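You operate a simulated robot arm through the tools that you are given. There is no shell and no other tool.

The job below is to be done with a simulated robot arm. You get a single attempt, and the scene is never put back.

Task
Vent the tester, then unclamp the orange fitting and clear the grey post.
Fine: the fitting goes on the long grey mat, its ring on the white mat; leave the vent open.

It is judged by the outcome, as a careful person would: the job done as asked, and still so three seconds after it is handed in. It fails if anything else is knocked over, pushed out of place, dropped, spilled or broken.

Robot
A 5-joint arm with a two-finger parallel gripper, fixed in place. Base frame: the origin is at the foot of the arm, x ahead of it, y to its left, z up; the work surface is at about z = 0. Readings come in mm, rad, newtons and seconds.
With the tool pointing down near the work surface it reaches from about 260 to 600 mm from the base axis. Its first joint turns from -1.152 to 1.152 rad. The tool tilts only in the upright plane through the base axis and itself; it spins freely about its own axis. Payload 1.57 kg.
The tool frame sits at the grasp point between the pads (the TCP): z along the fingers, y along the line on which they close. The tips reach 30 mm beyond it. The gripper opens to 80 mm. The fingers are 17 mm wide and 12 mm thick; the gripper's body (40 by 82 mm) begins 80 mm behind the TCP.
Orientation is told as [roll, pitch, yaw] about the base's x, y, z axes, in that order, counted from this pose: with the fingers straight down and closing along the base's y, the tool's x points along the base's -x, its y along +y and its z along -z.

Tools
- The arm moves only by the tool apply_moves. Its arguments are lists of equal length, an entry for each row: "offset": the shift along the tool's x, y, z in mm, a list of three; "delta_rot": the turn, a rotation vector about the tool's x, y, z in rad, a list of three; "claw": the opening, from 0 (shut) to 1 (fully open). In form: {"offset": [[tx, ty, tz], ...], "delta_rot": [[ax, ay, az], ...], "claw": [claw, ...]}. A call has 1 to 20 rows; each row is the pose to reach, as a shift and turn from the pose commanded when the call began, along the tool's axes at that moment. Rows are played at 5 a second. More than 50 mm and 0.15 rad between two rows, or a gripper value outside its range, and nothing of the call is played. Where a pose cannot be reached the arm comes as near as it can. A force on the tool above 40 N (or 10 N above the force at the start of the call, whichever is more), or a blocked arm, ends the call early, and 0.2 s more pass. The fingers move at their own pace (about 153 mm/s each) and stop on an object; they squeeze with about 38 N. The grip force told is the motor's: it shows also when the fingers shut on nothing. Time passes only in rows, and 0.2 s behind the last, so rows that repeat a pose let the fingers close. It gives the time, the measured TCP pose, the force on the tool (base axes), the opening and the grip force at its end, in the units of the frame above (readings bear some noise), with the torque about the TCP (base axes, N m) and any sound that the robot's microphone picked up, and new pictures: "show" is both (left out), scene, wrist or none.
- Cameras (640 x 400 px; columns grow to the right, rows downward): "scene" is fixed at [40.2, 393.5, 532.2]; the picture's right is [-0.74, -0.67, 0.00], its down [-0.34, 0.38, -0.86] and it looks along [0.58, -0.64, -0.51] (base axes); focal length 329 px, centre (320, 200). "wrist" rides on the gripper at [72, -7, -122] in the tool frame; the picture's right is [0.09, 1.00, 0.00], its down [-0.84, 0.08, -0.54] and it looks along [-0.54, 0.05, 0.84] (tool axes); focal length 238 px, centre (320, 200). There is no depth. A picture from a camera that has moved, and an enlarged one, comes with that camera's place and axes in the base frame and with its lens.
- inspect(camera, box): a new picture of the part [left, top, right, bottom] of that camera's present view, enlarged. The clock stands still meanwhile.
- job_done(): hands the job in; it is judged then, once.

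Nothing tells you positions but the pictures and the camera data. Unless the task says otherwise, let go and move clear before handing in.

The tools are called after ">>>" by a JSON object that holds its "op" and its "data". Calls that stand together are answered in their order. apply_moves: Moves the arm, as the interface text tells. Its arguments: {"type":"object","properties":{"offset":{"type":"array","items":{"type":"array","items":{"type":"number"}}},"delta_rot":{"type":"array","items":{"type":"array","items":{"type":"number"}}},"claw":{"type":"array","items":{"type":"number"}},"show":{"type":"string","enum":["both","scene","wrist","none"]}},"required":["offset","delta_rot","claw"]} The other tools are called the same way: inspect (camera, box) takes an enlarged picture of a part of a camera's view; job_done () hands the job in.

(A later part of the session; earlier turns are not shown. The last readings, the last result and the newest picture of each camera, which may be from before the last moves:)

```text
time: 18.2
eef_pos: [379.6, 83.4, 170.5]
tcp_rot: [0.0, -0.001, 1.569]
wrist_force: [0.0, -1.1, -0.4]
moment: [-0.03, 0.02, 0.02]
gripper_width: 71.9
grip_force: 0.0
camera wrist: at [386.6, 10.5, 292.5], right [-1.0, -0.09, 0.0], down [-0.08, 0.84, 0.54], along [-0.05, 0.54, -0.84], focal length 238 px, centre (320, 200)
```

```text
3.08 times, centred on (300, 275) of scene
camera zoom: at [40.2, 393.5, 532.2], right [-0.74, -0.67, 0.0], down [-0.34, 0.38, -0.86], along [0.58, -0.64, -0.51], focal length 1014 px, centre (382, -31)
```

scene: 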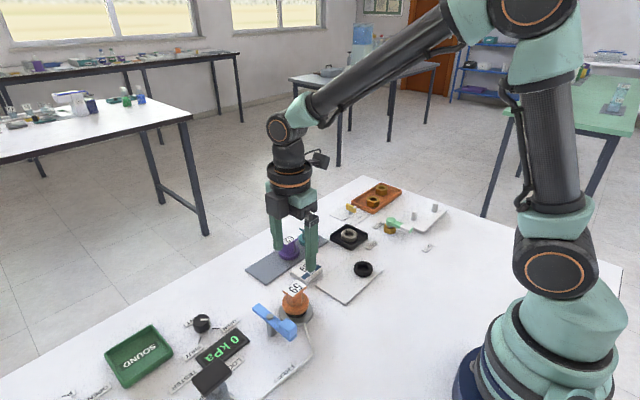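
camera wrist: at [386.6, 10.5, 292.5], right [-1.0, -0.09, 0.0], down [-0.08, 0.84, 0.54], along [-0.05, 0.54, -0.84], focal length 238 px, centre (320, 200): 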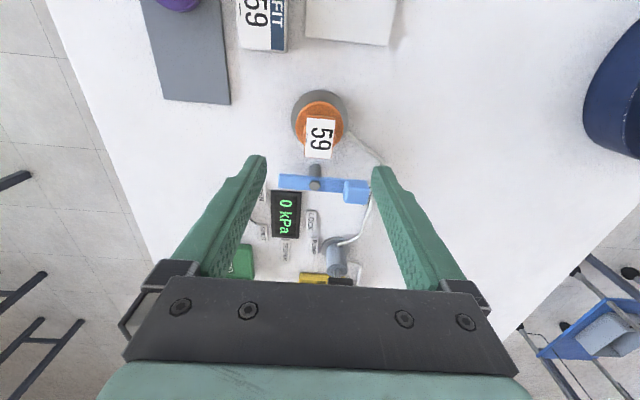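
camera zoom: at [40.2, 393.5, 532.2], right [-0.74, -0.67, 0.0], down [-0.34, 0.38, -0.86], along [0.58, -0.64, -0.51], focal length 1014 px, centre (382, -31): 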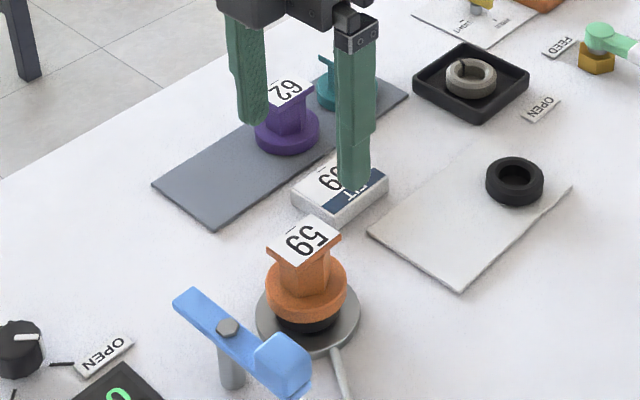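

The gripper is centred over the fitting at about (380, 83). I'll descend so the tips straddle the flange, then close.

>>> {"op": "apply_moves", "data": {"offset": [[0, -0.5, 40], [0, -0.5, 80], [0, -0.5, 105], [0, -0.5, 119], [0, -0.5, 119]], "delta_rot": [[0, 0, 0], [0, 0, 0], [0, 0, 0], [0, 0, 0], [0, 0, 0]], "claw": [0.9, 0.9, 0.9, 0.9, 0.9]}}

>>> {"op": "inspect", "data": {"camera": "scene", "box": [250, 260, 340, 340]}}

>>> {"op": "inspect", "data": {"camera": "wrist", "box": [220, 80, 420, 240]}}

```text
time: 19.4
eef_pos: [381.4, 83.5, 51.6]
tcp_rot: [0.001, 0.0, 1.573]
wrist_force: [-0.4, 0.8, -0.1]
moment: [0.01, 0.02, 0.02]
gripper_width: 72.3
grip_force: 0.0
camera wrist: at [388.1, 11.7, 174.0], right [-1.0, -0.09, 0.0], down [-0.08, 0.84, 0.54], along [-0.05, 0.54, -0.84], focal length 238 px, centre (320, 200)
```

scene: 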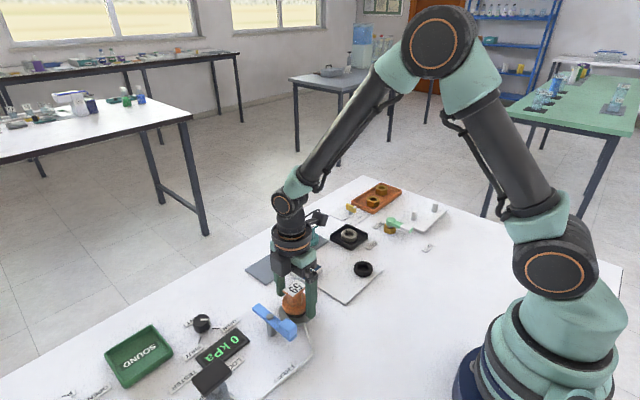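
wrist: 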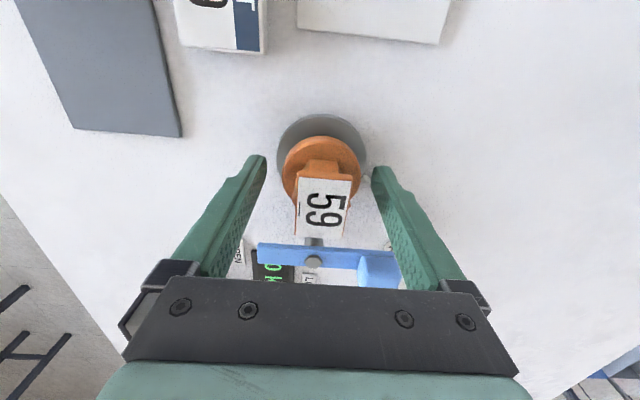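

```text
5.00 times, centred on (295, 300) of scene
camera zoom: at [40.2, 393.5, 532.2], right [-0.74, -0.67, 0.0], down [-0.34, 0.38, -0.86], along [0.58, -0.64, -0.51], focal length 1647 px, centre (445, -300)
```

zoom: 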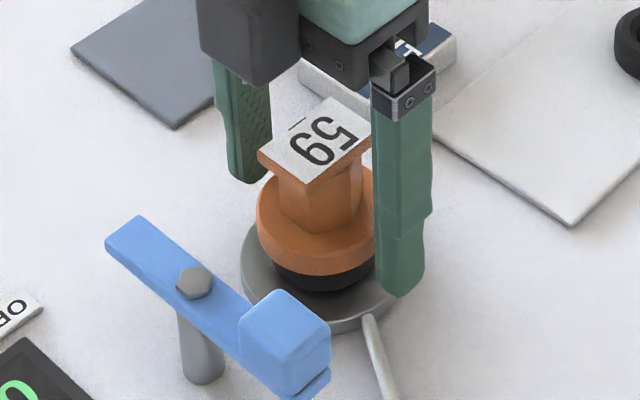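

```text
2.50 times, centred on (320, 160) of wrist
camera zoom: at [388.1, 11.7, 174.0], right [-1.0, -0.09, 0.0], down [-0.08, 0.84, 0.54], along [-0.05, 0.54, -0.84], focal length 596 px, centre (320, 300)
```

zoom: 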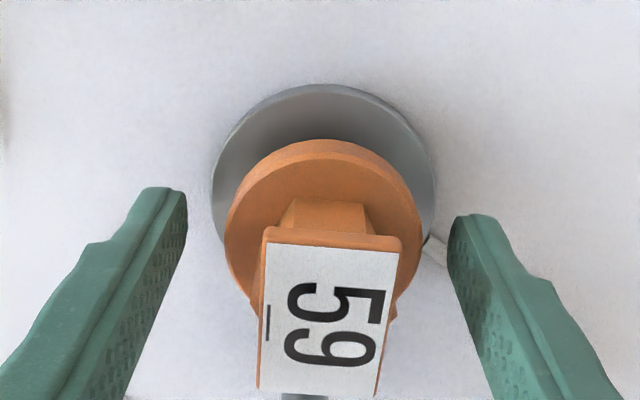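

The tips straddle the flange and it's centred between them. I'll close on it.

>>> {"op": "apply_moves", "data": {"offset": [[0, 0, 0], [0, 0, 0], [0, 0, 0], [0, 0, 0]], "delta_rot": [[0, 0, 0], [0, 0, 0], [0, 0, 0], [0, 0, 0]], "claw": [0.75, 0.65, 0.55, 0.55]}}

>>> {"op": "inspect", "data": {"camera": "scene", "box": [250, 260, 340, 340]}}

>>> {"op": "inspect", "data": {"camera": "wrist", "box": [220, 80, 420, 240]}}

```text
time: 20.4
eef_pos: [381.2, 85.1, 51.7]
tcp_rot: [-0.001, 0.001, 1.572]
wrist_force: [-0.5, -0.6, 0.2]
moment: [-0.01, 0.03, -0.01]
gripper_width: 51.0
grip_force: 37.7
camera wrist: at [388.1, 11.7, 174.3], right [-1.0, -0.09, 0.0], down [-0.08, 0.84, 0.54], along [-0.05, 0.54, -0.84], focal length 238 px, centre (320, 200)
```

scene: 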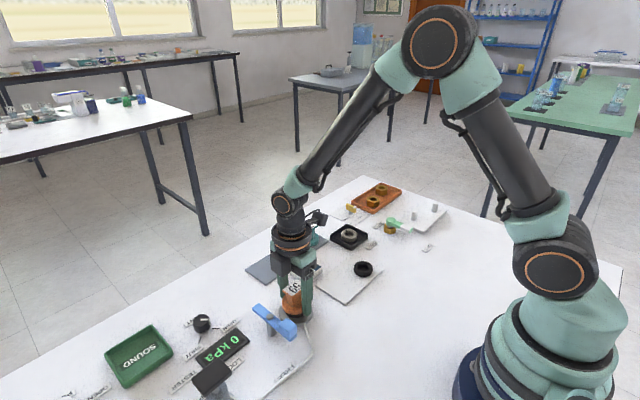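
wrist: 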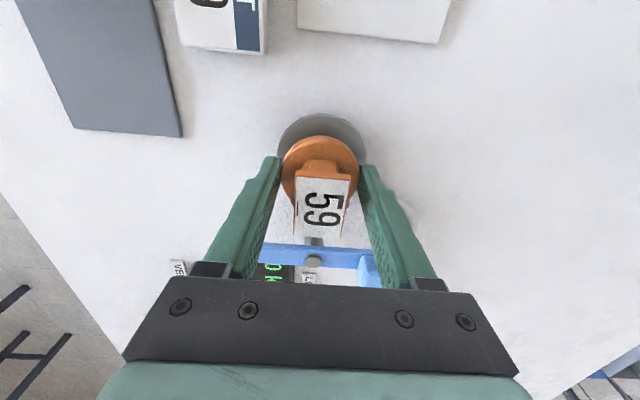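

```text
5.00 times, centred on (295, 300) of scene
camera zoom: at [40.2, 393.5, 532.2], right [-0.74, -0.67, 0.0], down [-0.34, 0.38, -0.86], along [0.58, -0.64, -0.51], focal length 1647 px, centre (445, -300)
```

zoom: 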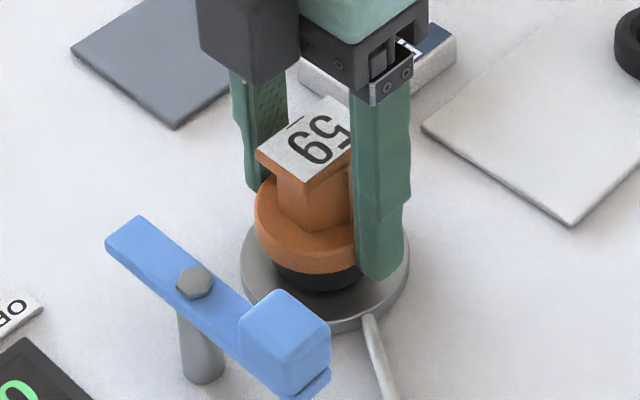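

```text
2.50 times, centred on (320, 160) of wrist
camera zoom: at [388.1, 11.7, 174.3], right [-1.0, -0.09, 0.0], down [-0.08, 0.84, 0.54], along [-0.05, 0.54, -0.84], focal length 596 px, centre (320, 300)
```

zoom: 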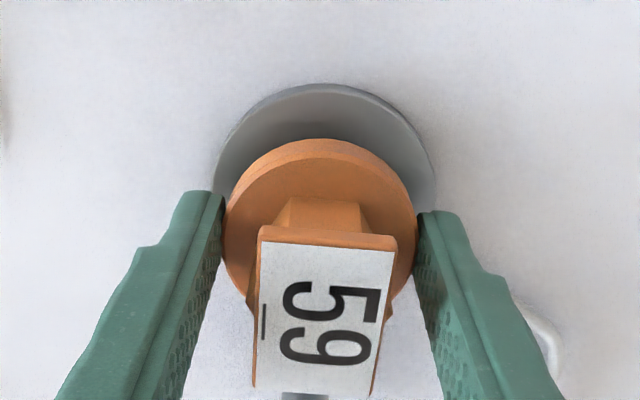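

The flange is gripped with 51 mm between the fingers. I'll lift slowly, straight up, and watch whether the ring stays on the post.

>>> {"op": "apply_moves", "data": {"offset": [[0, 0, -4], [0, 0, -10], [0, 0, -20], [0, 0, -35], [0, 0, -50]], "delta_rot": [[0, 0, 0], [0, 0, 0], [0, 0, 0], [0, 0, 0], [0, 0, 0]], "claw": [0.55, 0.55, 0.55, 0.55, 0.55]}}

>>> {"op": "inspect", "data": {"camera": "scene", "box": [250, 250, 340, 340]}}

>>> {"op": "inspect", "data": {"camera": "wrist", "box": [220, 60, 420, 220]}}

```text
time: 21.6
eef_pos: [379.1, 84.4, 101.0]
tcp_rot: [0.001, 0.001, 1.572]
wrist_force: [0.2, -0.5, -0.1]
moment: [-0.01, 0.01, 0.0]
gripper_width: 50.9
grip_force: 37.6
camera wrist: at [386.4, 10.9, 223.9], right [-1.0, -0.09, 0.0], down [-0.08, 0.84, 0.54], along [-0.05, 0.54, -0.84], focal length 238 px, centre (320, 200)
```

scene: 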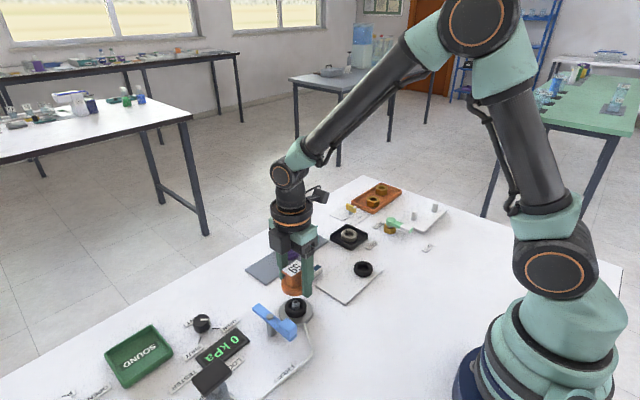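
wrist: 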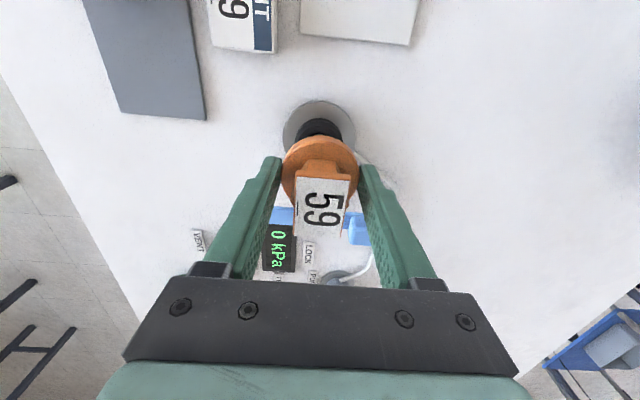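

```text
4.44 times, centred on (295, 295) of scene
camera zoom: at [40.2, 393.5, 532.2], right [-0.74, -0.67, 0.0], down [-0.34, 0.38, -0.86], along [0.58, -0.64, -0.51], focal length 1464 px, centre (431, -222)
```

zoom: 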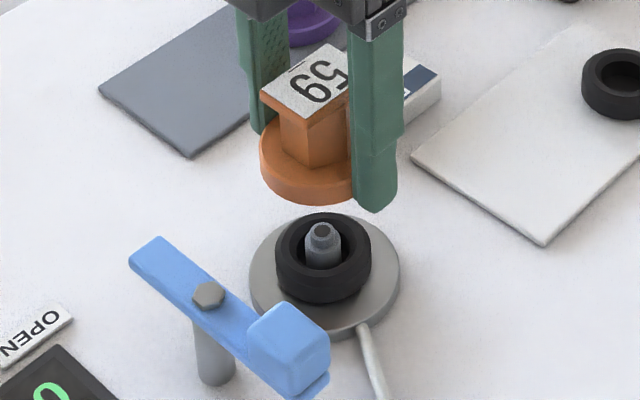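

```text
2.50 times, centred on (320, 140) of wrist
camera zoom: at [386.4, 10.9, 223.9], right [-1.0, -0.09, 0.0], down [-0.08, 0.84, 0.54], along [-0.05, 0.54, -0.84], focal length 596 px, centre (320, 350)
```

zoom: 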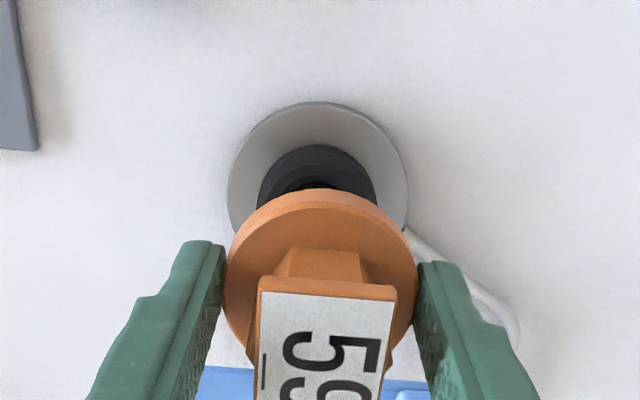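

The ring has stayed on the post's spigot and the fitting is held square. I'll raise it, carry it over the free end of the grey mat at about (522, 36), and look before lowering.

>>> {"op": "apply_moves", "data": {"offset": [[0, 0, -40], [10, -30, -60], [20, -65, -60], [32, -100, -60], [44, -130, -60], [48, -143, -60], [48, -143, -60]], "delta_rot": [[0, 0, 0], [0, 0, 0], [0, 0, 0], [0, 0, 0], [0, 0, 0], [0, 0, 0], [0, 0, 0]], "claw": [0.55, 0.55, 0.55, 0.55, 0.55, 0.55, 0.55]}}

>>> {"op": "inspect", "data": {"camera": "scene", "box": [220, 170, 360, 300]}}

>>> {"op": "inspect", "data": {"camera": "wrist", "box": [200, 0, 440, 220]}}

```text
time: 23.2
eef_pos: [522.8, 35.5, 162.4]
tcp_rot: [0.001, 0.001, 1.572]
wrist_force: [0.5, 0.8, -0.9]
moment: [0.02, -0.02, -0.04]
gripper_width: 51.0
grip_force: 37.7
camera wrist: at [529.9, -36.7, 285.2], right [-1.0, -0.09, 0.0], down [-0.08, 0.84, 0.54], along [-0.05, 0.54, -0.84], focal length 238 px, centre (320, 200)
```

scene: 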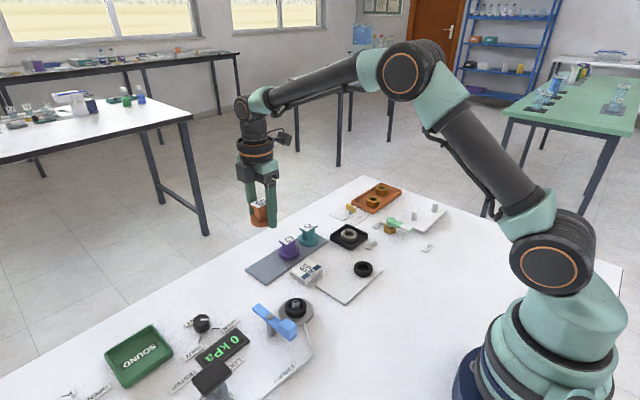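
wrist: 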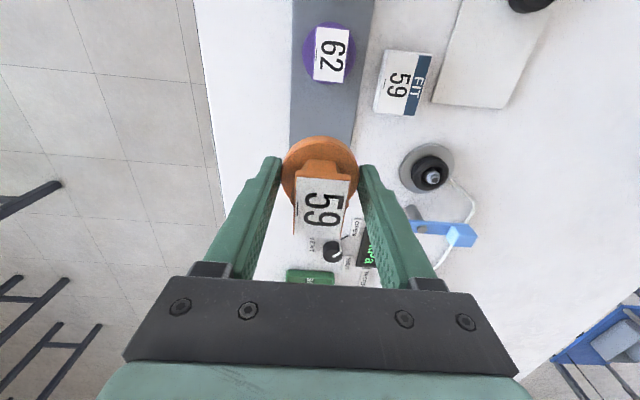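

```text
3.08 times, centred on (290, 235) of scene
camera zoom: at [40.2, 393.5, 532.2], right [-0.74, -0.67, 0.0], down [-0.34, 0.38, -0.86], along [0.58, -0.64, -0.51], focal length 1014 px, centre (412, 92)
```

zoom: 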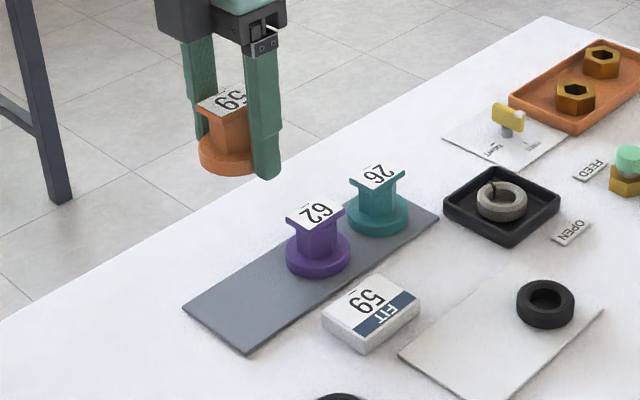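

```text
1.82 times, centred on (320, 110) of wrist
camera zoom: at [529.9, -36.7, 285.2], right [-1.0, -0.09, 0.0], down [-0.08, 0.84, 0.54], along [-0.05, 0.54, -0.84], focal length 433 px, centre (320, 364)
```

zoom: 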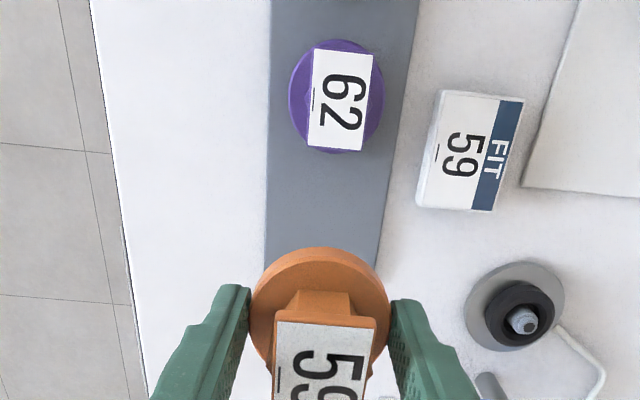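

The spot at (522.5, 36) is in line with 62 and well clear of it. I'll lower to just above the mat.

>>> {"op": "apply_moves", "data": {"offset": [[0, 0, 40], [0, 0, 80], [0, 0, 105], [0, 0, 118], [0, 0, 122], [0, 0, 122]], "delta_rot": [[0, 0, 0], [0, 0, 0], [0, 0, 0], [0, 0, 0], [0, 0, 0], [0, 0, 0]], "claw": [0.55, 0.55, 0.55, 0.55, 0.55, 0.55]}}

>>> {"op": "inspect", "data": {"camera": "scene", "box": [230, 210, 330, 300]}}

```text
time: 24.6
eef_pos: [522.7, 36.0, 38.3]
tcp_rot: [0.001, 0.0, 1.573]
wrist_force: [-0.5, 0.1, -0.6]
moment: [0.0, 0.0, -0.03]
gripper_width: 51.1
grip_force: 38.4
camera wrist: at [529.9, -36.8, 161.3], right [-1.0, -0.09, 0.0], down [-0.08, 0.84, 0.54], along [-0.05, 0.54, -0.84], focal length 238 px, centre (320, 200)
```

scene: 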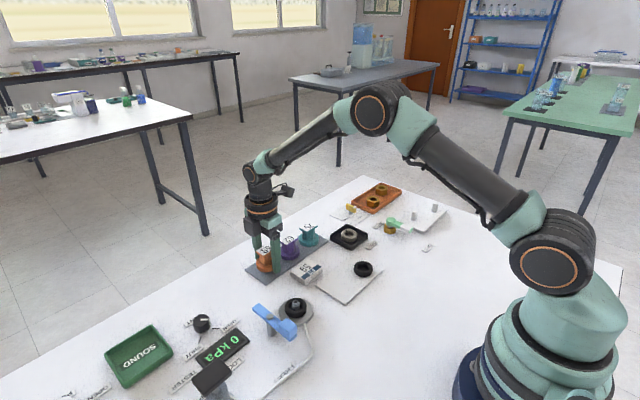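
wrist: 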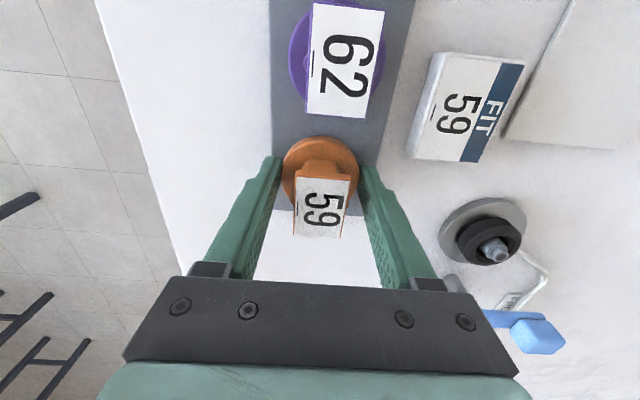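

```text
4.44 times, centred on (280, 255) of scene
camera zoom: at [40.2, 393.5, 532.2], right [-0.74, -0.67, 0.0], down [-0.34, 0.38, -0.86], along [0.58, -0.64, -0.51], focal length 1464 px, centre (498, -44)
```

zoom: 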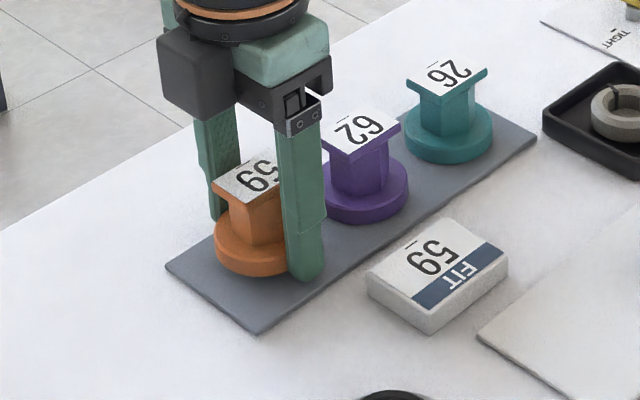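

It's a few millimetres above the mat now. I'll lower in small steps and watch the force.

>>> {"op": "apply_moves", "data": {"offset": [[0, 0, 1], [0, 0, 2]], "delta_rot": [[0, 0, 0], [0, 0, 0]], "claw": [0.55, 0.55], "show": "none"}}

```text
time: 25.2
eef_pos: [522.3, 37.0, 35.8]
tcp_rot: [0.0, -0.001, 1.572]
wrist_force: [-0.2, 0.9, -0.4]
moment: [0.01, -0.01, 0.02]
gripper_width: 50.9
grip_force: 37.8
```

No contact yet, so I'll lower it further in small steps.

>>> {"op": "apply_moves", "data": {"offset": [[0, 0, 0.7], [0, 0, 1.5]], "delta_rot": [[0, 0, 0], [0, 0, 0]], "claw": [0.55, 0.55], "show": "none"}}

```text
time: 25.8
eef_pos: [522.6, 35.2, 36.2]
tcp_rot: [-0.001, 0.0, 1.573]
wrist_force: [0.3, 0.1, -0.6]
moment: [0.0, -0.03, -0.02]
gripper_width: 50.6
grip_force: 37.6
```

>>> {"op": "apply_moves", "data": {"offset": [[0, 0, 0.7], [0, 0, 1.2]], "delta_rot": [[0, 0, 0], [0, 0, 0]], "claw": [0.55, 0.55], "show": "scene"}}

>>> {"op": "inspect", "data": {"camera": "scene", "box": [240, 230, 300, 290]}}

```text
time: 26.4
eef_pos: [523.5, 34.6, 33.7]
tcp_rot: [0.0, 0.001, 1.572]
wrist_force: [-0.6, -0.2, 0.7]
moment: [0.03, 0.09, 0.0]
gripper_width: 50.8
grip_force: 37.9
```

scene: 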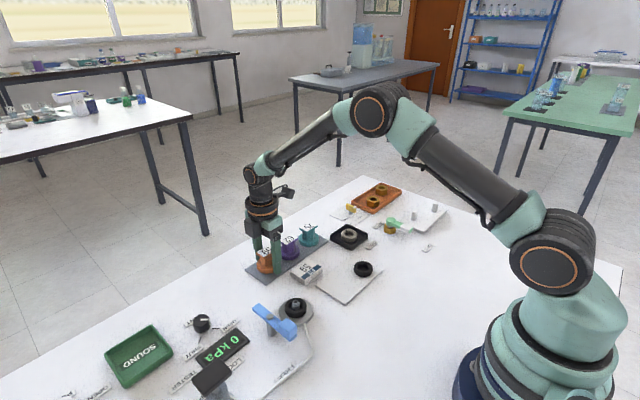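

```text
6.67 times, centred on (270, 260) of scene
camera zoom: at [40.1, 393.5, 532.2], right [-0.74, -0.67, 0.0], down [-0.34, 0.38, -0.86], along [0.58, -0.64, -0.51], focal length 2196 px, centre (653, -200)
```

zoom: 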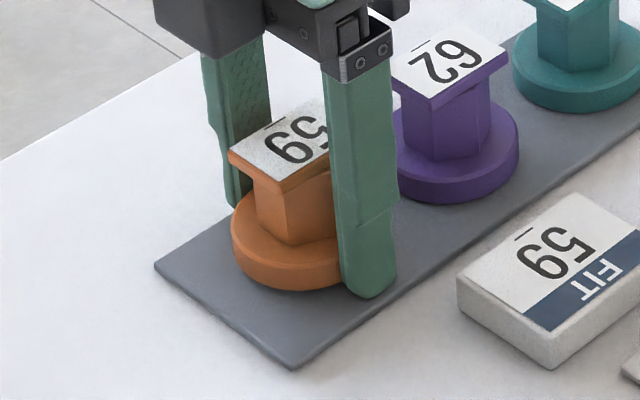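

It looks almost seated, with a slight moment showing. I'll take one more tiny step.

>>> {"op": "apply_moves", "data": {"offset": [[0, 0, 0.5], [0, 0, 1.0]], "delta_rot": [[0, 0, 0], [0, 0, 0]], "claw": [0.55, 0.55], "show": "none"}}

```text
time: 27.0
eef_pos: [523.1, 35.4, 34.0]
tcp_rot: [0.001, 0.0, 1.571]
wrist_force: [-4.1, -4.5, 12.3]
moment: [-0.15, 0.49, 0.09]
gripper_width: 50.9
grip_force: 38.0
```

Contact shows at about 12 N, so the fitting is seated on the mat. I'll back off slightly, open, and rise.

>>> {"op": "apply_moves", "data": {"offset": [[0, 0, -0.5], [0, 0, -0.5], [0, 0, -0.5], [0, 0, -15], [0, 0, -50], [0, 0, -95], [0, 0, -130]], "delta_rot": [[0, 0, 0], [0, 0, 0], [0, 0, 0], [0, 0, 0], [0, 0, 0], [0, 0, 0], [0, 0, 0]], "claw": [0.65, 0.73, 0.73, 0.73, 0.73, 0.73, 0.73]}}

>>> {"op": "inspect", "data": {"camera": "scene", "box": [230, 210, 340, 330]}}

>>> {"op": "inspect", "data": {"camera": "wrist", "box": [240, 0, 480, 200]}}

```text
time: 28.6
eef_pos: [521.1, 33.3, 164.0]
tcp_rot: [0.002, -0.001, 1.571]
wrist_force: [0.3, -0.6, 0.5]
moment: [0.0, 0.0, 0.01]
gripper_width: 58.6
grip_force: 0.1
camera wrist: at [529.5, -38.0, 286.6], right [-1.0, -0.09, 0.0], down [-0.08, 0.84, 0.54], along [-0.05, 0.54, -0.84], focal length 238 px, centre (320, 200)
```

scene: 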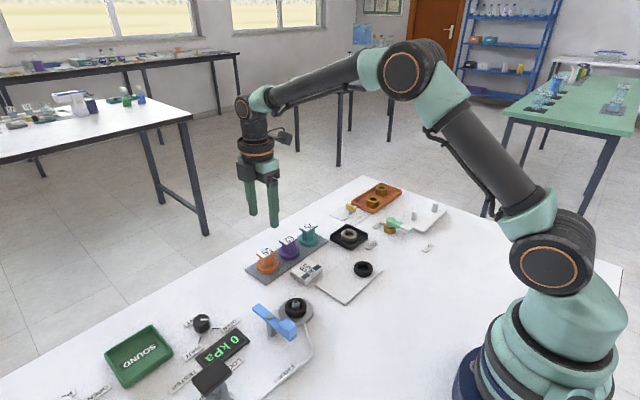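
wrist: 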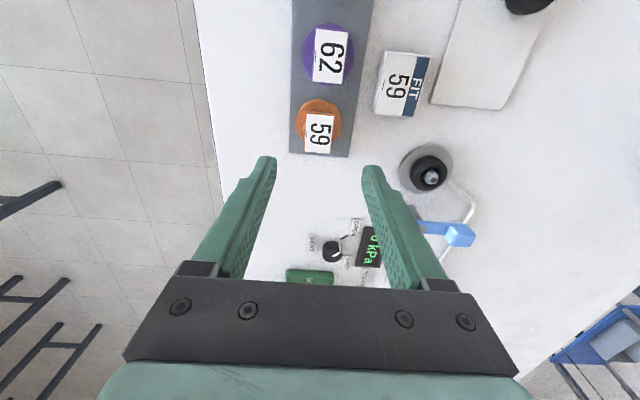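

```text
3.33 times, centred on (285, 270) of scene
camera zoom: at [40.2, 393.5, 532.2], right [-0.74, -0.67, 0.0], down [-0.34, 0.38, -0.86], along [0.58, -0.64, -0.51], focal length 1098 px, centre (437, -33)
```

zoom: 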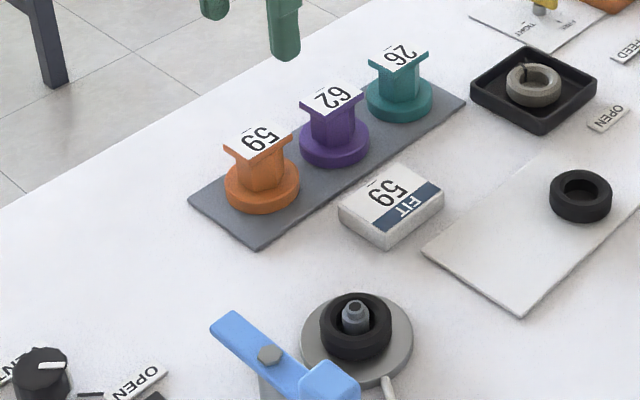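

```text
2.00 times, centred on (360, 100) of wrist
camera zoom: at [529.5, -38.0, 286.6], right [-1.0, -0.09, 0.0], down [-0.08, 0.84, 0.54], along [-0.05, 0.54, -0.84], focal length 477 px, centre (240, 400)
```

zoom: 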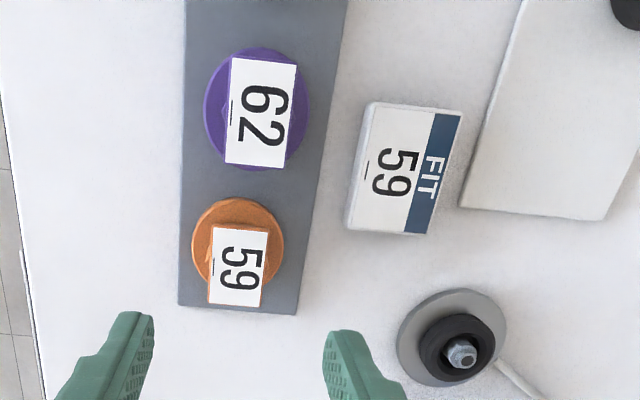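

The fitting stands on the grey mat in line with the others. Next comes the black ring, so I'm moving back above the post.

>>> {"op": "apply_moves", "data": {"offset": [[-12, 35, 0], [-25, 70, 0], [-37, 105, 0], [-49.5, 141, 0], [-49.5, 141, 30], [-49.5, 141, 30]], "delta_rot": [[0, 0, 0], [0, 0, 0], [0, 0, 0], [0, 0, 0], [0, 0, 0], [0, 0, 0]], "claw": [0.73, 0.73, 0.75, 0.75, 0.75, 0.75]}}

>>> {"op": "inspect", "data": {"camera": "scene", "box": [260, 280, 330, 340]}}

>>> {"op": "inspect", "data": {"camera": "wrist", "box": [240, 40, 400, 180]}}

```text
time: 30.0
eef_pos: [382.8, 84.7, 134.5]
tcp_rot: [-0.001, -0.001, 1.573]
wrist_force: [0.1, -0.2, 0.6]
moment: [-0.02, -0.01, -0.01]
gripper_width: 60.0
grip_force: 0.1
camera wrist: at [389.2, 11.9, 256.6], right [-1.0, -0.09, 0.0], down [-0.08, 0.84, 0.54], along [-0.05, 0.54, -0.84], focal length 238 px, centre (320, 200)
```

scene: 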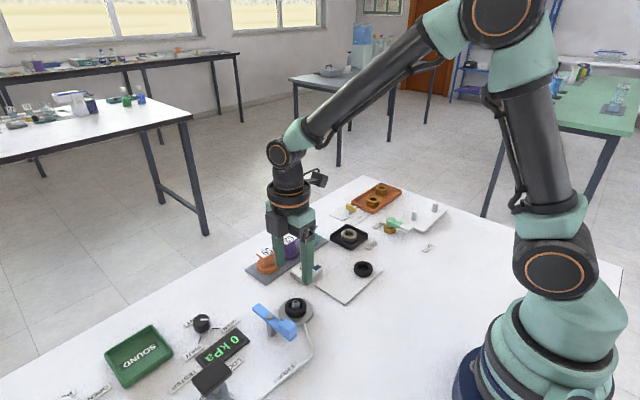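
wrist: 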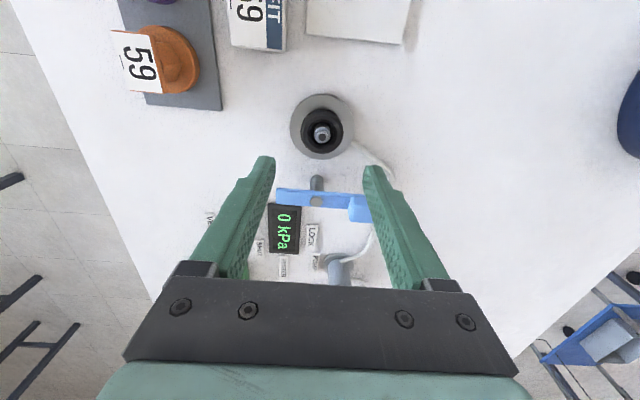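

```text
6.67 times, centred on (295, 310) of scene
camera zoom: at [40.1, 393.5, 532.2], right [-0.74, -0.67, 0.0], down [-0.34, 0.38, -0.86], along [0.58, -0.64, -0.51], focal length 2196 px, centre (487, -533)
```

zoom: 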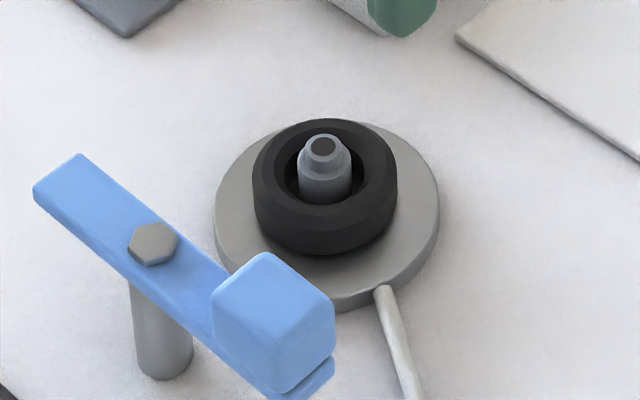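

```text
2.86 times, centred on (320, 110) of wrist
camera zoom: at [389.2, 11.9, 256.6], right [-1.0, -0.09, 0.0], down [-0.08, 0.84, 0.54], along [-0.05, 0.54, -0.84], focal length 681 px, centre (320, 457)
```

zoom: 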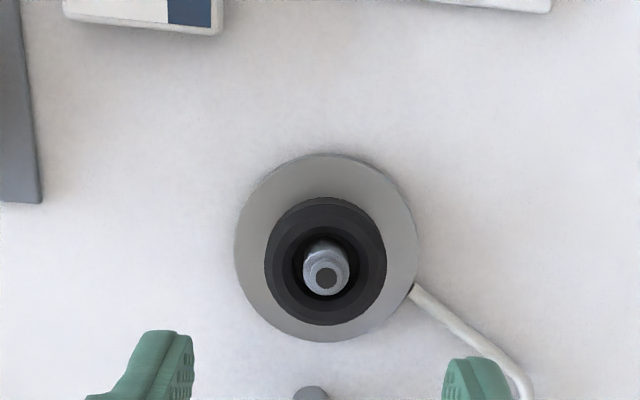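

The ring, about 42 mm outside and roughly 13 mm tall, sits loosely around the spigot at (381, 83.5). I'll descend with the tips just above the seat disc and close on it.

>>> {"op": "apply_moves", "data": {"offset": [[1.5, 2, 40], [1.5, 2, 75], [1.5, 2, 87], [1.5, 2, 92], [1.5, 2, 92]], "delta_rot": [[0, 0, 0], [0, 0, 0], [0, 0, 0], [0, 0, 0], [0, 0, 0]], "claw": [0.75, 0.75, 0.75, 0.75, 0.75]}}

>>> {"op": "inspect", "data": {"camera": "scene", "box": [260, 270, 330, 340]}}

>>> {"op": "inspect", "data": {"camera": "wrist", "box": [240, 80, 400, 220]}}

```text
time: 31.2
eef_pos: [379.0, 84.9, 41.7]
tcp_rot: [0.0, -0.001, 1.572]
wrist_force: [-0.1, 0.1, 0.1]
moment: [0.01, 0.01, -0.02]
gripper_width: 59.9
grip_force: 0.0
camera wrist: at [387.1, 10.7, 164.5], right [-1.0, -0.09, 0.0], down [-0.08, 0.84, 0.54], along [-0.05, 0.54, -0.84], focal length 238 px, centre (320, 200)
```

scene: 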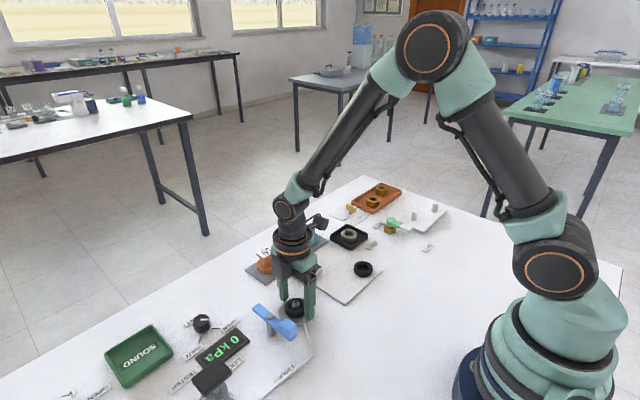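
wrist: 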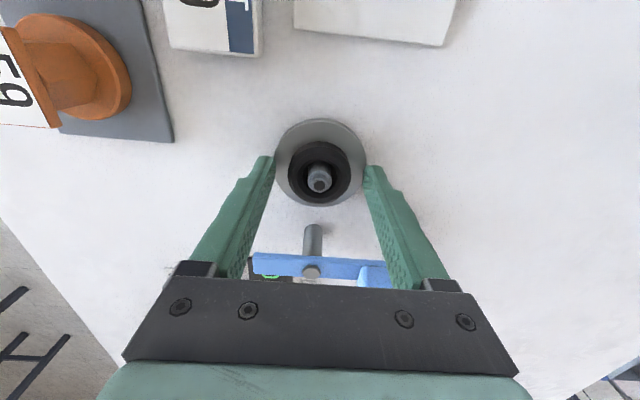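

```text
5.71 times, centred on (295, 305) of scene
camera zoom: at [40.2, 393.5, 532.2], right [-0.74, -0.67, 0.0], down [-0.34, 0.38, -0.86], along [0.58, -0.64, -0.51], focal length 1882 px, centre (463, -400)
```

zoom: 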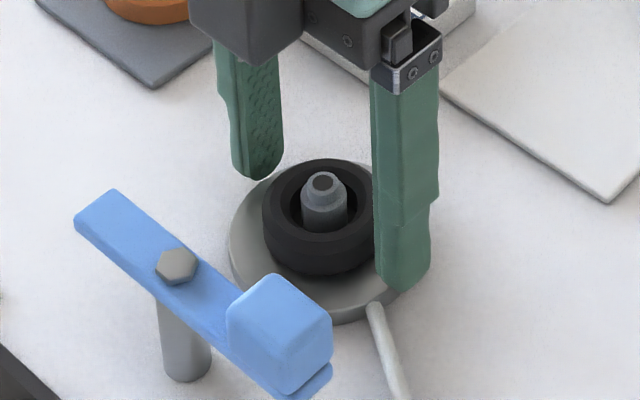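

```text
2.86 times, centred on (320, 150) of wrist
camera zoom: at [387.1, 10.7, 164.5], right [-1.0, -0.09, 0.0], down [-0.08, 0.84, 0.54], along [-0.05, 0.54, -0.84], focal length 681 px, centre (320, 343)
```

zoom: 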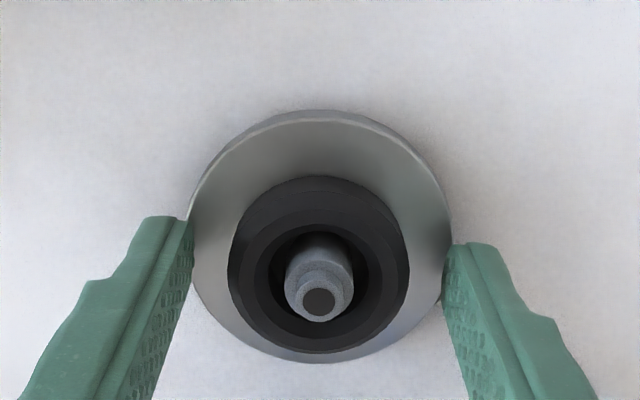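

The tips straddle the ring evenly, so I'll close on it.

>>> {"op": "apply_moves", "data": {"offset": [[0, 0, 0], [0, 0, 0], [0, 0, 0], [0, 0, 0]], "delta_rot": [[0, 0, 0], [0, 0, 0], [0, 0, 0], [0, 0, 0]], "claw": [0.6, 0.52, 0.46, 0.46]}}

>>> {"op": "inspect", "data": {"camera": "wrist", "box": [240, 80, 400, 220]}}

```text
time: 32.2
eef_pos: [379.8, 83.0, 42.3]
tcp_rot: [0.001, 0.0, 1.572]
wrist_force: [-0.2, 0.5, -0.6]
moment: [0.0, 0.02, 0.02]
gripper_width: 45.0
grip_force: 38.0
camera wrist: at [387.1, 10.7, 164.8], right [-1.0, -0.09, 0.0], down [-0.08, 0.84, 0.54], along [-0.05, 0.54, -0.84], focal length 238 px, centre (320, 200)
```

scene: 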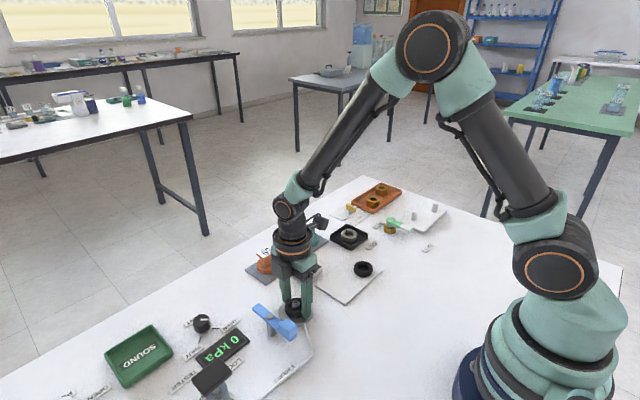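
wrist: 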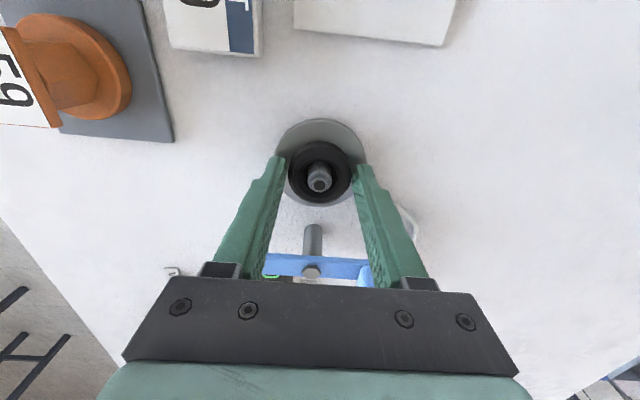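

```text
2.86 times, centred on (320, 150) of wrist
camera zoom: at [387.1, 10.7, 164.8], right [-1.0, -0.09, 0.0], down [-0.08, 0.84, 0.54], along [-0.05, 0.54, -0.84], focal length 681 px, centre (320, 343)
```

zoom: 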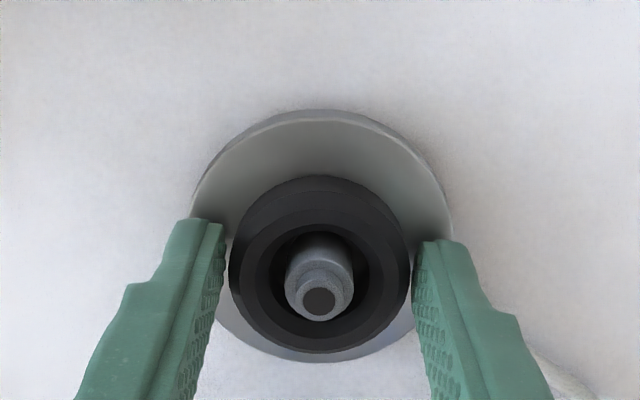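

The ring is held with 45 mm between the fingers. I'll lift straight up off the spigot.

>>> {"op": "apply_moves", "data": {"offset": [[0, 0, -4], [0, 0, -10], [0, 0, -20], [0, 0, -40], [0, 0, -70]], "delta_rot": [[0, 0, 0], [0, 0, 0], [0, 0, 0], [0, 0, 0], [0, 0, 0]], "claw": [0.46, 0.46, 0.46, 0.46, 0.46]}}

>>> {"op": "inspect", "data": {"camera": "scene", "box": [250, 240, 340, 340]}}

>>> {"op": "inspect", "data": {"camera": "wrist", "box": [240, 60, 400, 200]}}

```text
time: 33.4
eef_pos: [378.9, 82.4, 111.7]
tcp_rot: [-0.001, -0.002, 1.573]
wrist_force: [-0.3, 0.3, 0.3]
moment: [0.0, 0.01, -0.03]
gripper_width: 44.9
grip_force: 38.1
camera wrist: at [386.4, 10.4, 234.2], right [-1.0, -0.09, 0.0], down [-0.08, 0.84, 0.54], along [-0.05, 0.54, -0.84], focal length 238 px, centre (320, 200)
```

scene: 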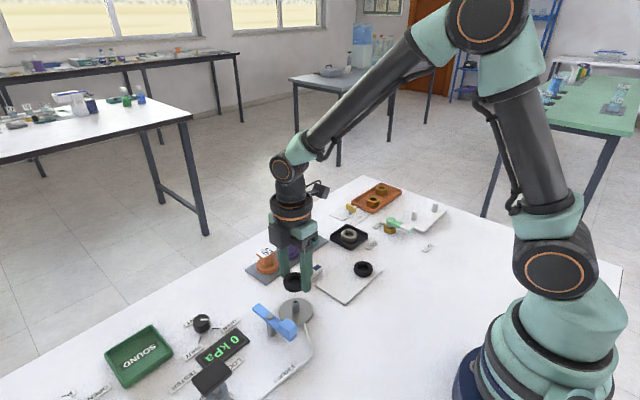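
wrist: 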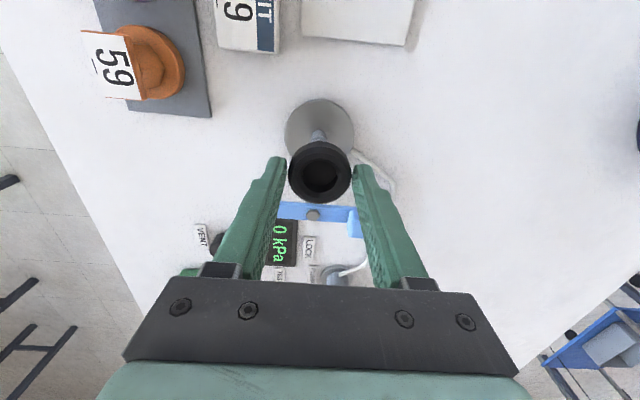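

```text
4.00 times, centred on (295, 290) of scene
camera zoom: at [40.2, 393.5, 532.2], right [-0.74, -0.67, 0.0], down [-0.34, 0.38, -0.86], along [0.58, -0.64, -0.51], focal length 1318 px, centre (420, -160)
```

zoom: 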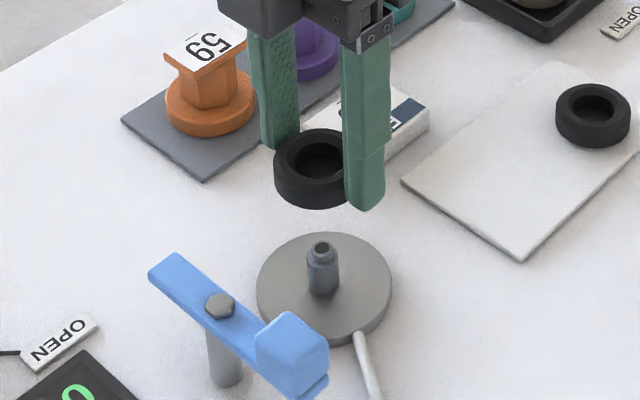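

```text
2.86 times, centred on (320, 130) of wrist
camera zoom: at [386.4, 10.4, 234.2], right [-1.0, -0.09, 0.0], down [-0.08, 0.84, 0.54], along [-0.05, 0.54, -0.84], focal length 681 px, centre (320, 400)
```

zoom: 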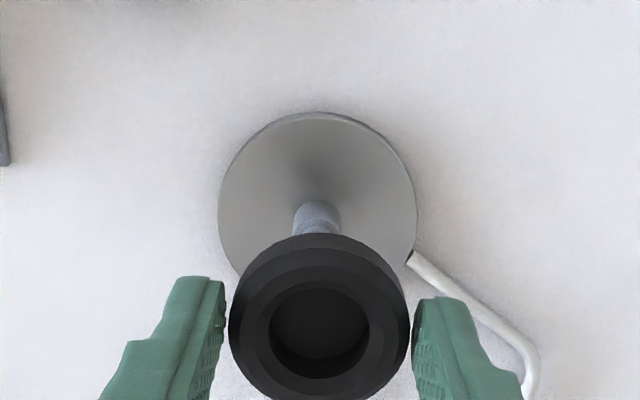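

The post is clear and the ring is held. I'll carry it over the free part of the white mat at about (360, -38).

>>> {"op": "apply_moves", "data": {"offset": [[10, 0, -25], [45, 6, -30], [85, 13, -30], [121, 19, -30], [121, 19, -10], [121, 19, -10]], "delta_rot": [[0, 0, 0], [0, 0, 0], [0, 0, 0], [0, 0, 0], [0, 0, 0], [0, 0, 0]], "claw": [0.46, 0.46, 0.46, 0.46, 0.46, 0.46]}}

>>> {"op": "inspect", "data": {"camera": "scene", "box": [260, 200, 420, 330]}}

>>> {"op": "inspect", "data": {"camera": "wrist", "box": [200, 0, 440, 200]}}

```text
time: 34.8
eef_pos: [360.0, -37.9, 120.2]
tcp_rot: [-0.001, 0.0, 1.573]
wrist_force: [-0.2, -0.2, -0.9]
moment: [0.01, -0.02, 0.0]
gripper_width: 45.1
grip_force: 38.4
camera wrist: at [367.6, -110.1, 244.0], right [-1.0, -0.09, 0.0], down [-0.08, 0.84, 0.54], along [-0.05, 0.54, -0.84], focal length 238 px, centre (320, 200)
```

scene: 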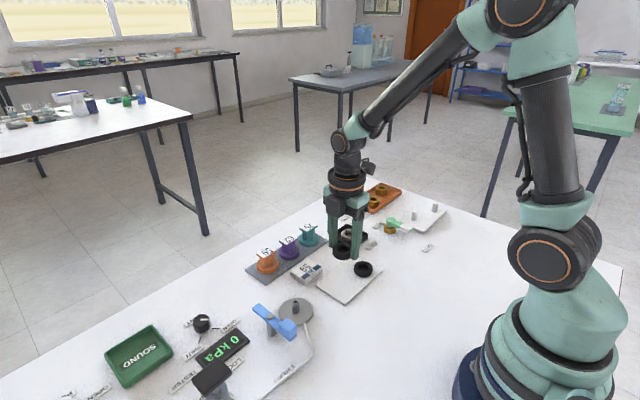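
wrist: 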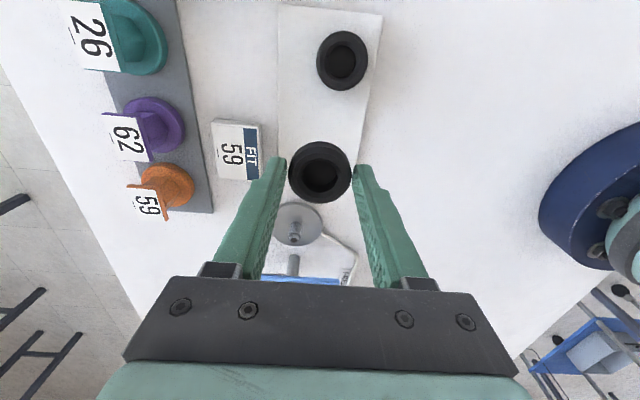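

```text
3.08 times, centred on (340, 265) of scene
camera zoom: at [40.2, 393.5, 532.2], right [-0.74, -0.67, 0.0], down [-0.34, 0.38, -0.86], along [0.58, -0.64, -0.51], focal length 1014 px, centre (258, 0)
```

zoom: 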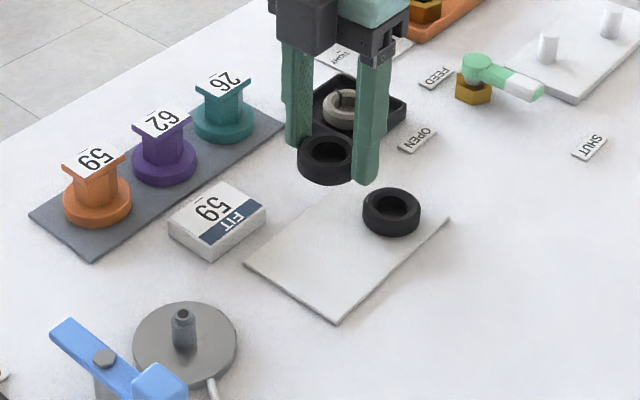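

```text
2.00 times, centred on (320, 100) of wrist
camera zoom: at [367.6, -110.1, 244.0], right [-1.0, -0.09, 0.0], down [-0.08, 0.84, 0.54], along [-0.05, 0.54, -0.84], focal length 477 px, centre (320, 400)
```

zoom: 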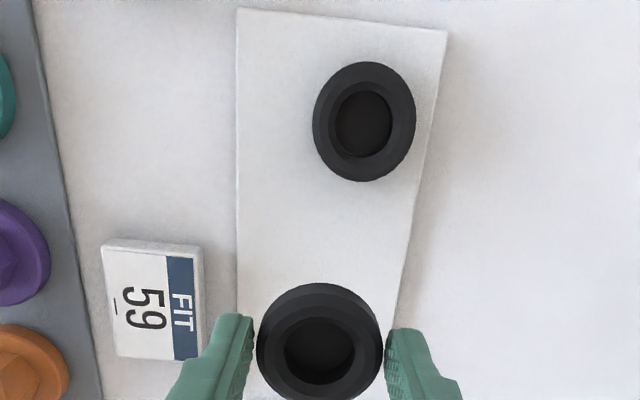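

The spot is free and on the mat. I'll lower to just above it, then go in small steps.

>>> {"op": "apply_moves", "data": {"offset": [[0, 0, 35], [0, 0, 60], [0, 0, 75], [0, 0, 80], [0, 0, 80]], "delta_rot": [[0, 0, 0], [0, 0, 0], [0, 0, 0], [0, 0, 0], [0, 0, 0]], "claw": [0.46, 0.46, 0.46, 0.46, 0.46], "show": "scene"}}

>>> {"op": "inspect", "data": {"camera": "scene", "box": [300, 220, 400, 310]}}

```text
time: 36.0
eef_pos: [361.5, -37.6, 42.1]
tcp_rot: [-0.001, 0.001, 1.574]
wrist_force: [-0.4, -0.7, 0.1]
moment: [0.02, 0.01, -0.04]
gripper_width: 44.7
grip_force: 37.7
```

scene: 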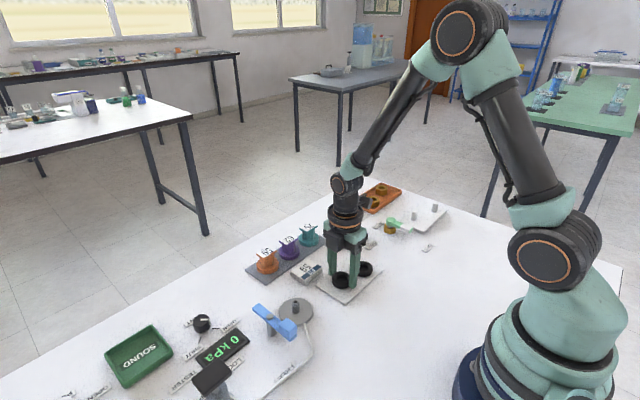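

```text
4.44 times, centred on (350, 265) of scene
camera zoom: at [40.2, 393.5, 532.2], right [-0.74, -0.67, 0.0], down [-0.34, 0.38, -0.86], along [0.58, -0.64, -0.51], focal length 1464 px, centre (187, -89)
```

zoom: 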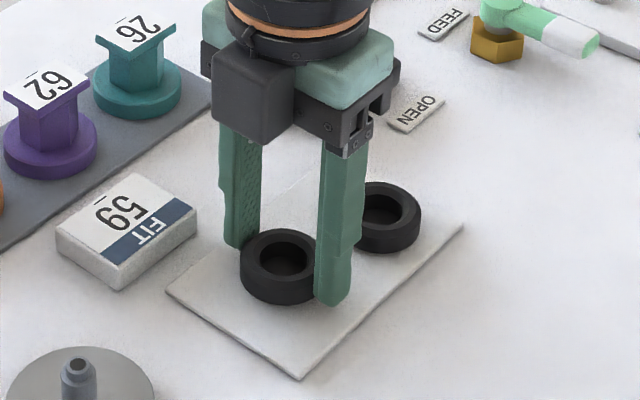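

>>> {"op": "apply_moves", "data": {"offset": [[0, 0, 1], [0, 0, 2]], "delta_rot": [[0, 0, 0], [0, 0, 0]], "claw": [0.46, 0.46], "show": "none"}}

```text
time: 36.6
eef_pos: [361.1, -37.0, 39.1]
tcp_rot: [0.001, 0.0, 1.572]
wrist_force: [0.4, 0.0, -1.0]
moment: [0.0, 0.02, -0.03]
gripper_width: 45.0
grip_force: 37.7
```

No contact yet; I'll continue in small steps.

>>> {"op": "apply_moves", "data": {"offset": [[0, 0, 0.7], [0, 0, 1.4]], "delta_rot": [[0, 0, 0], [0, 0, 0]], "claw": [0.46, 0.46], "show": "none"}}

```text
time: 37.2
eef_pos: [361.3, -38.4, 38.8]
tcp_rot: [-0.001, 0.0, 1.572]
wrist_force: [-7.2, 0.1, 21.1]
moment: [0.0, 0.17, 0.01]
gripper_width: 44.8
grip_force: 37.7
```

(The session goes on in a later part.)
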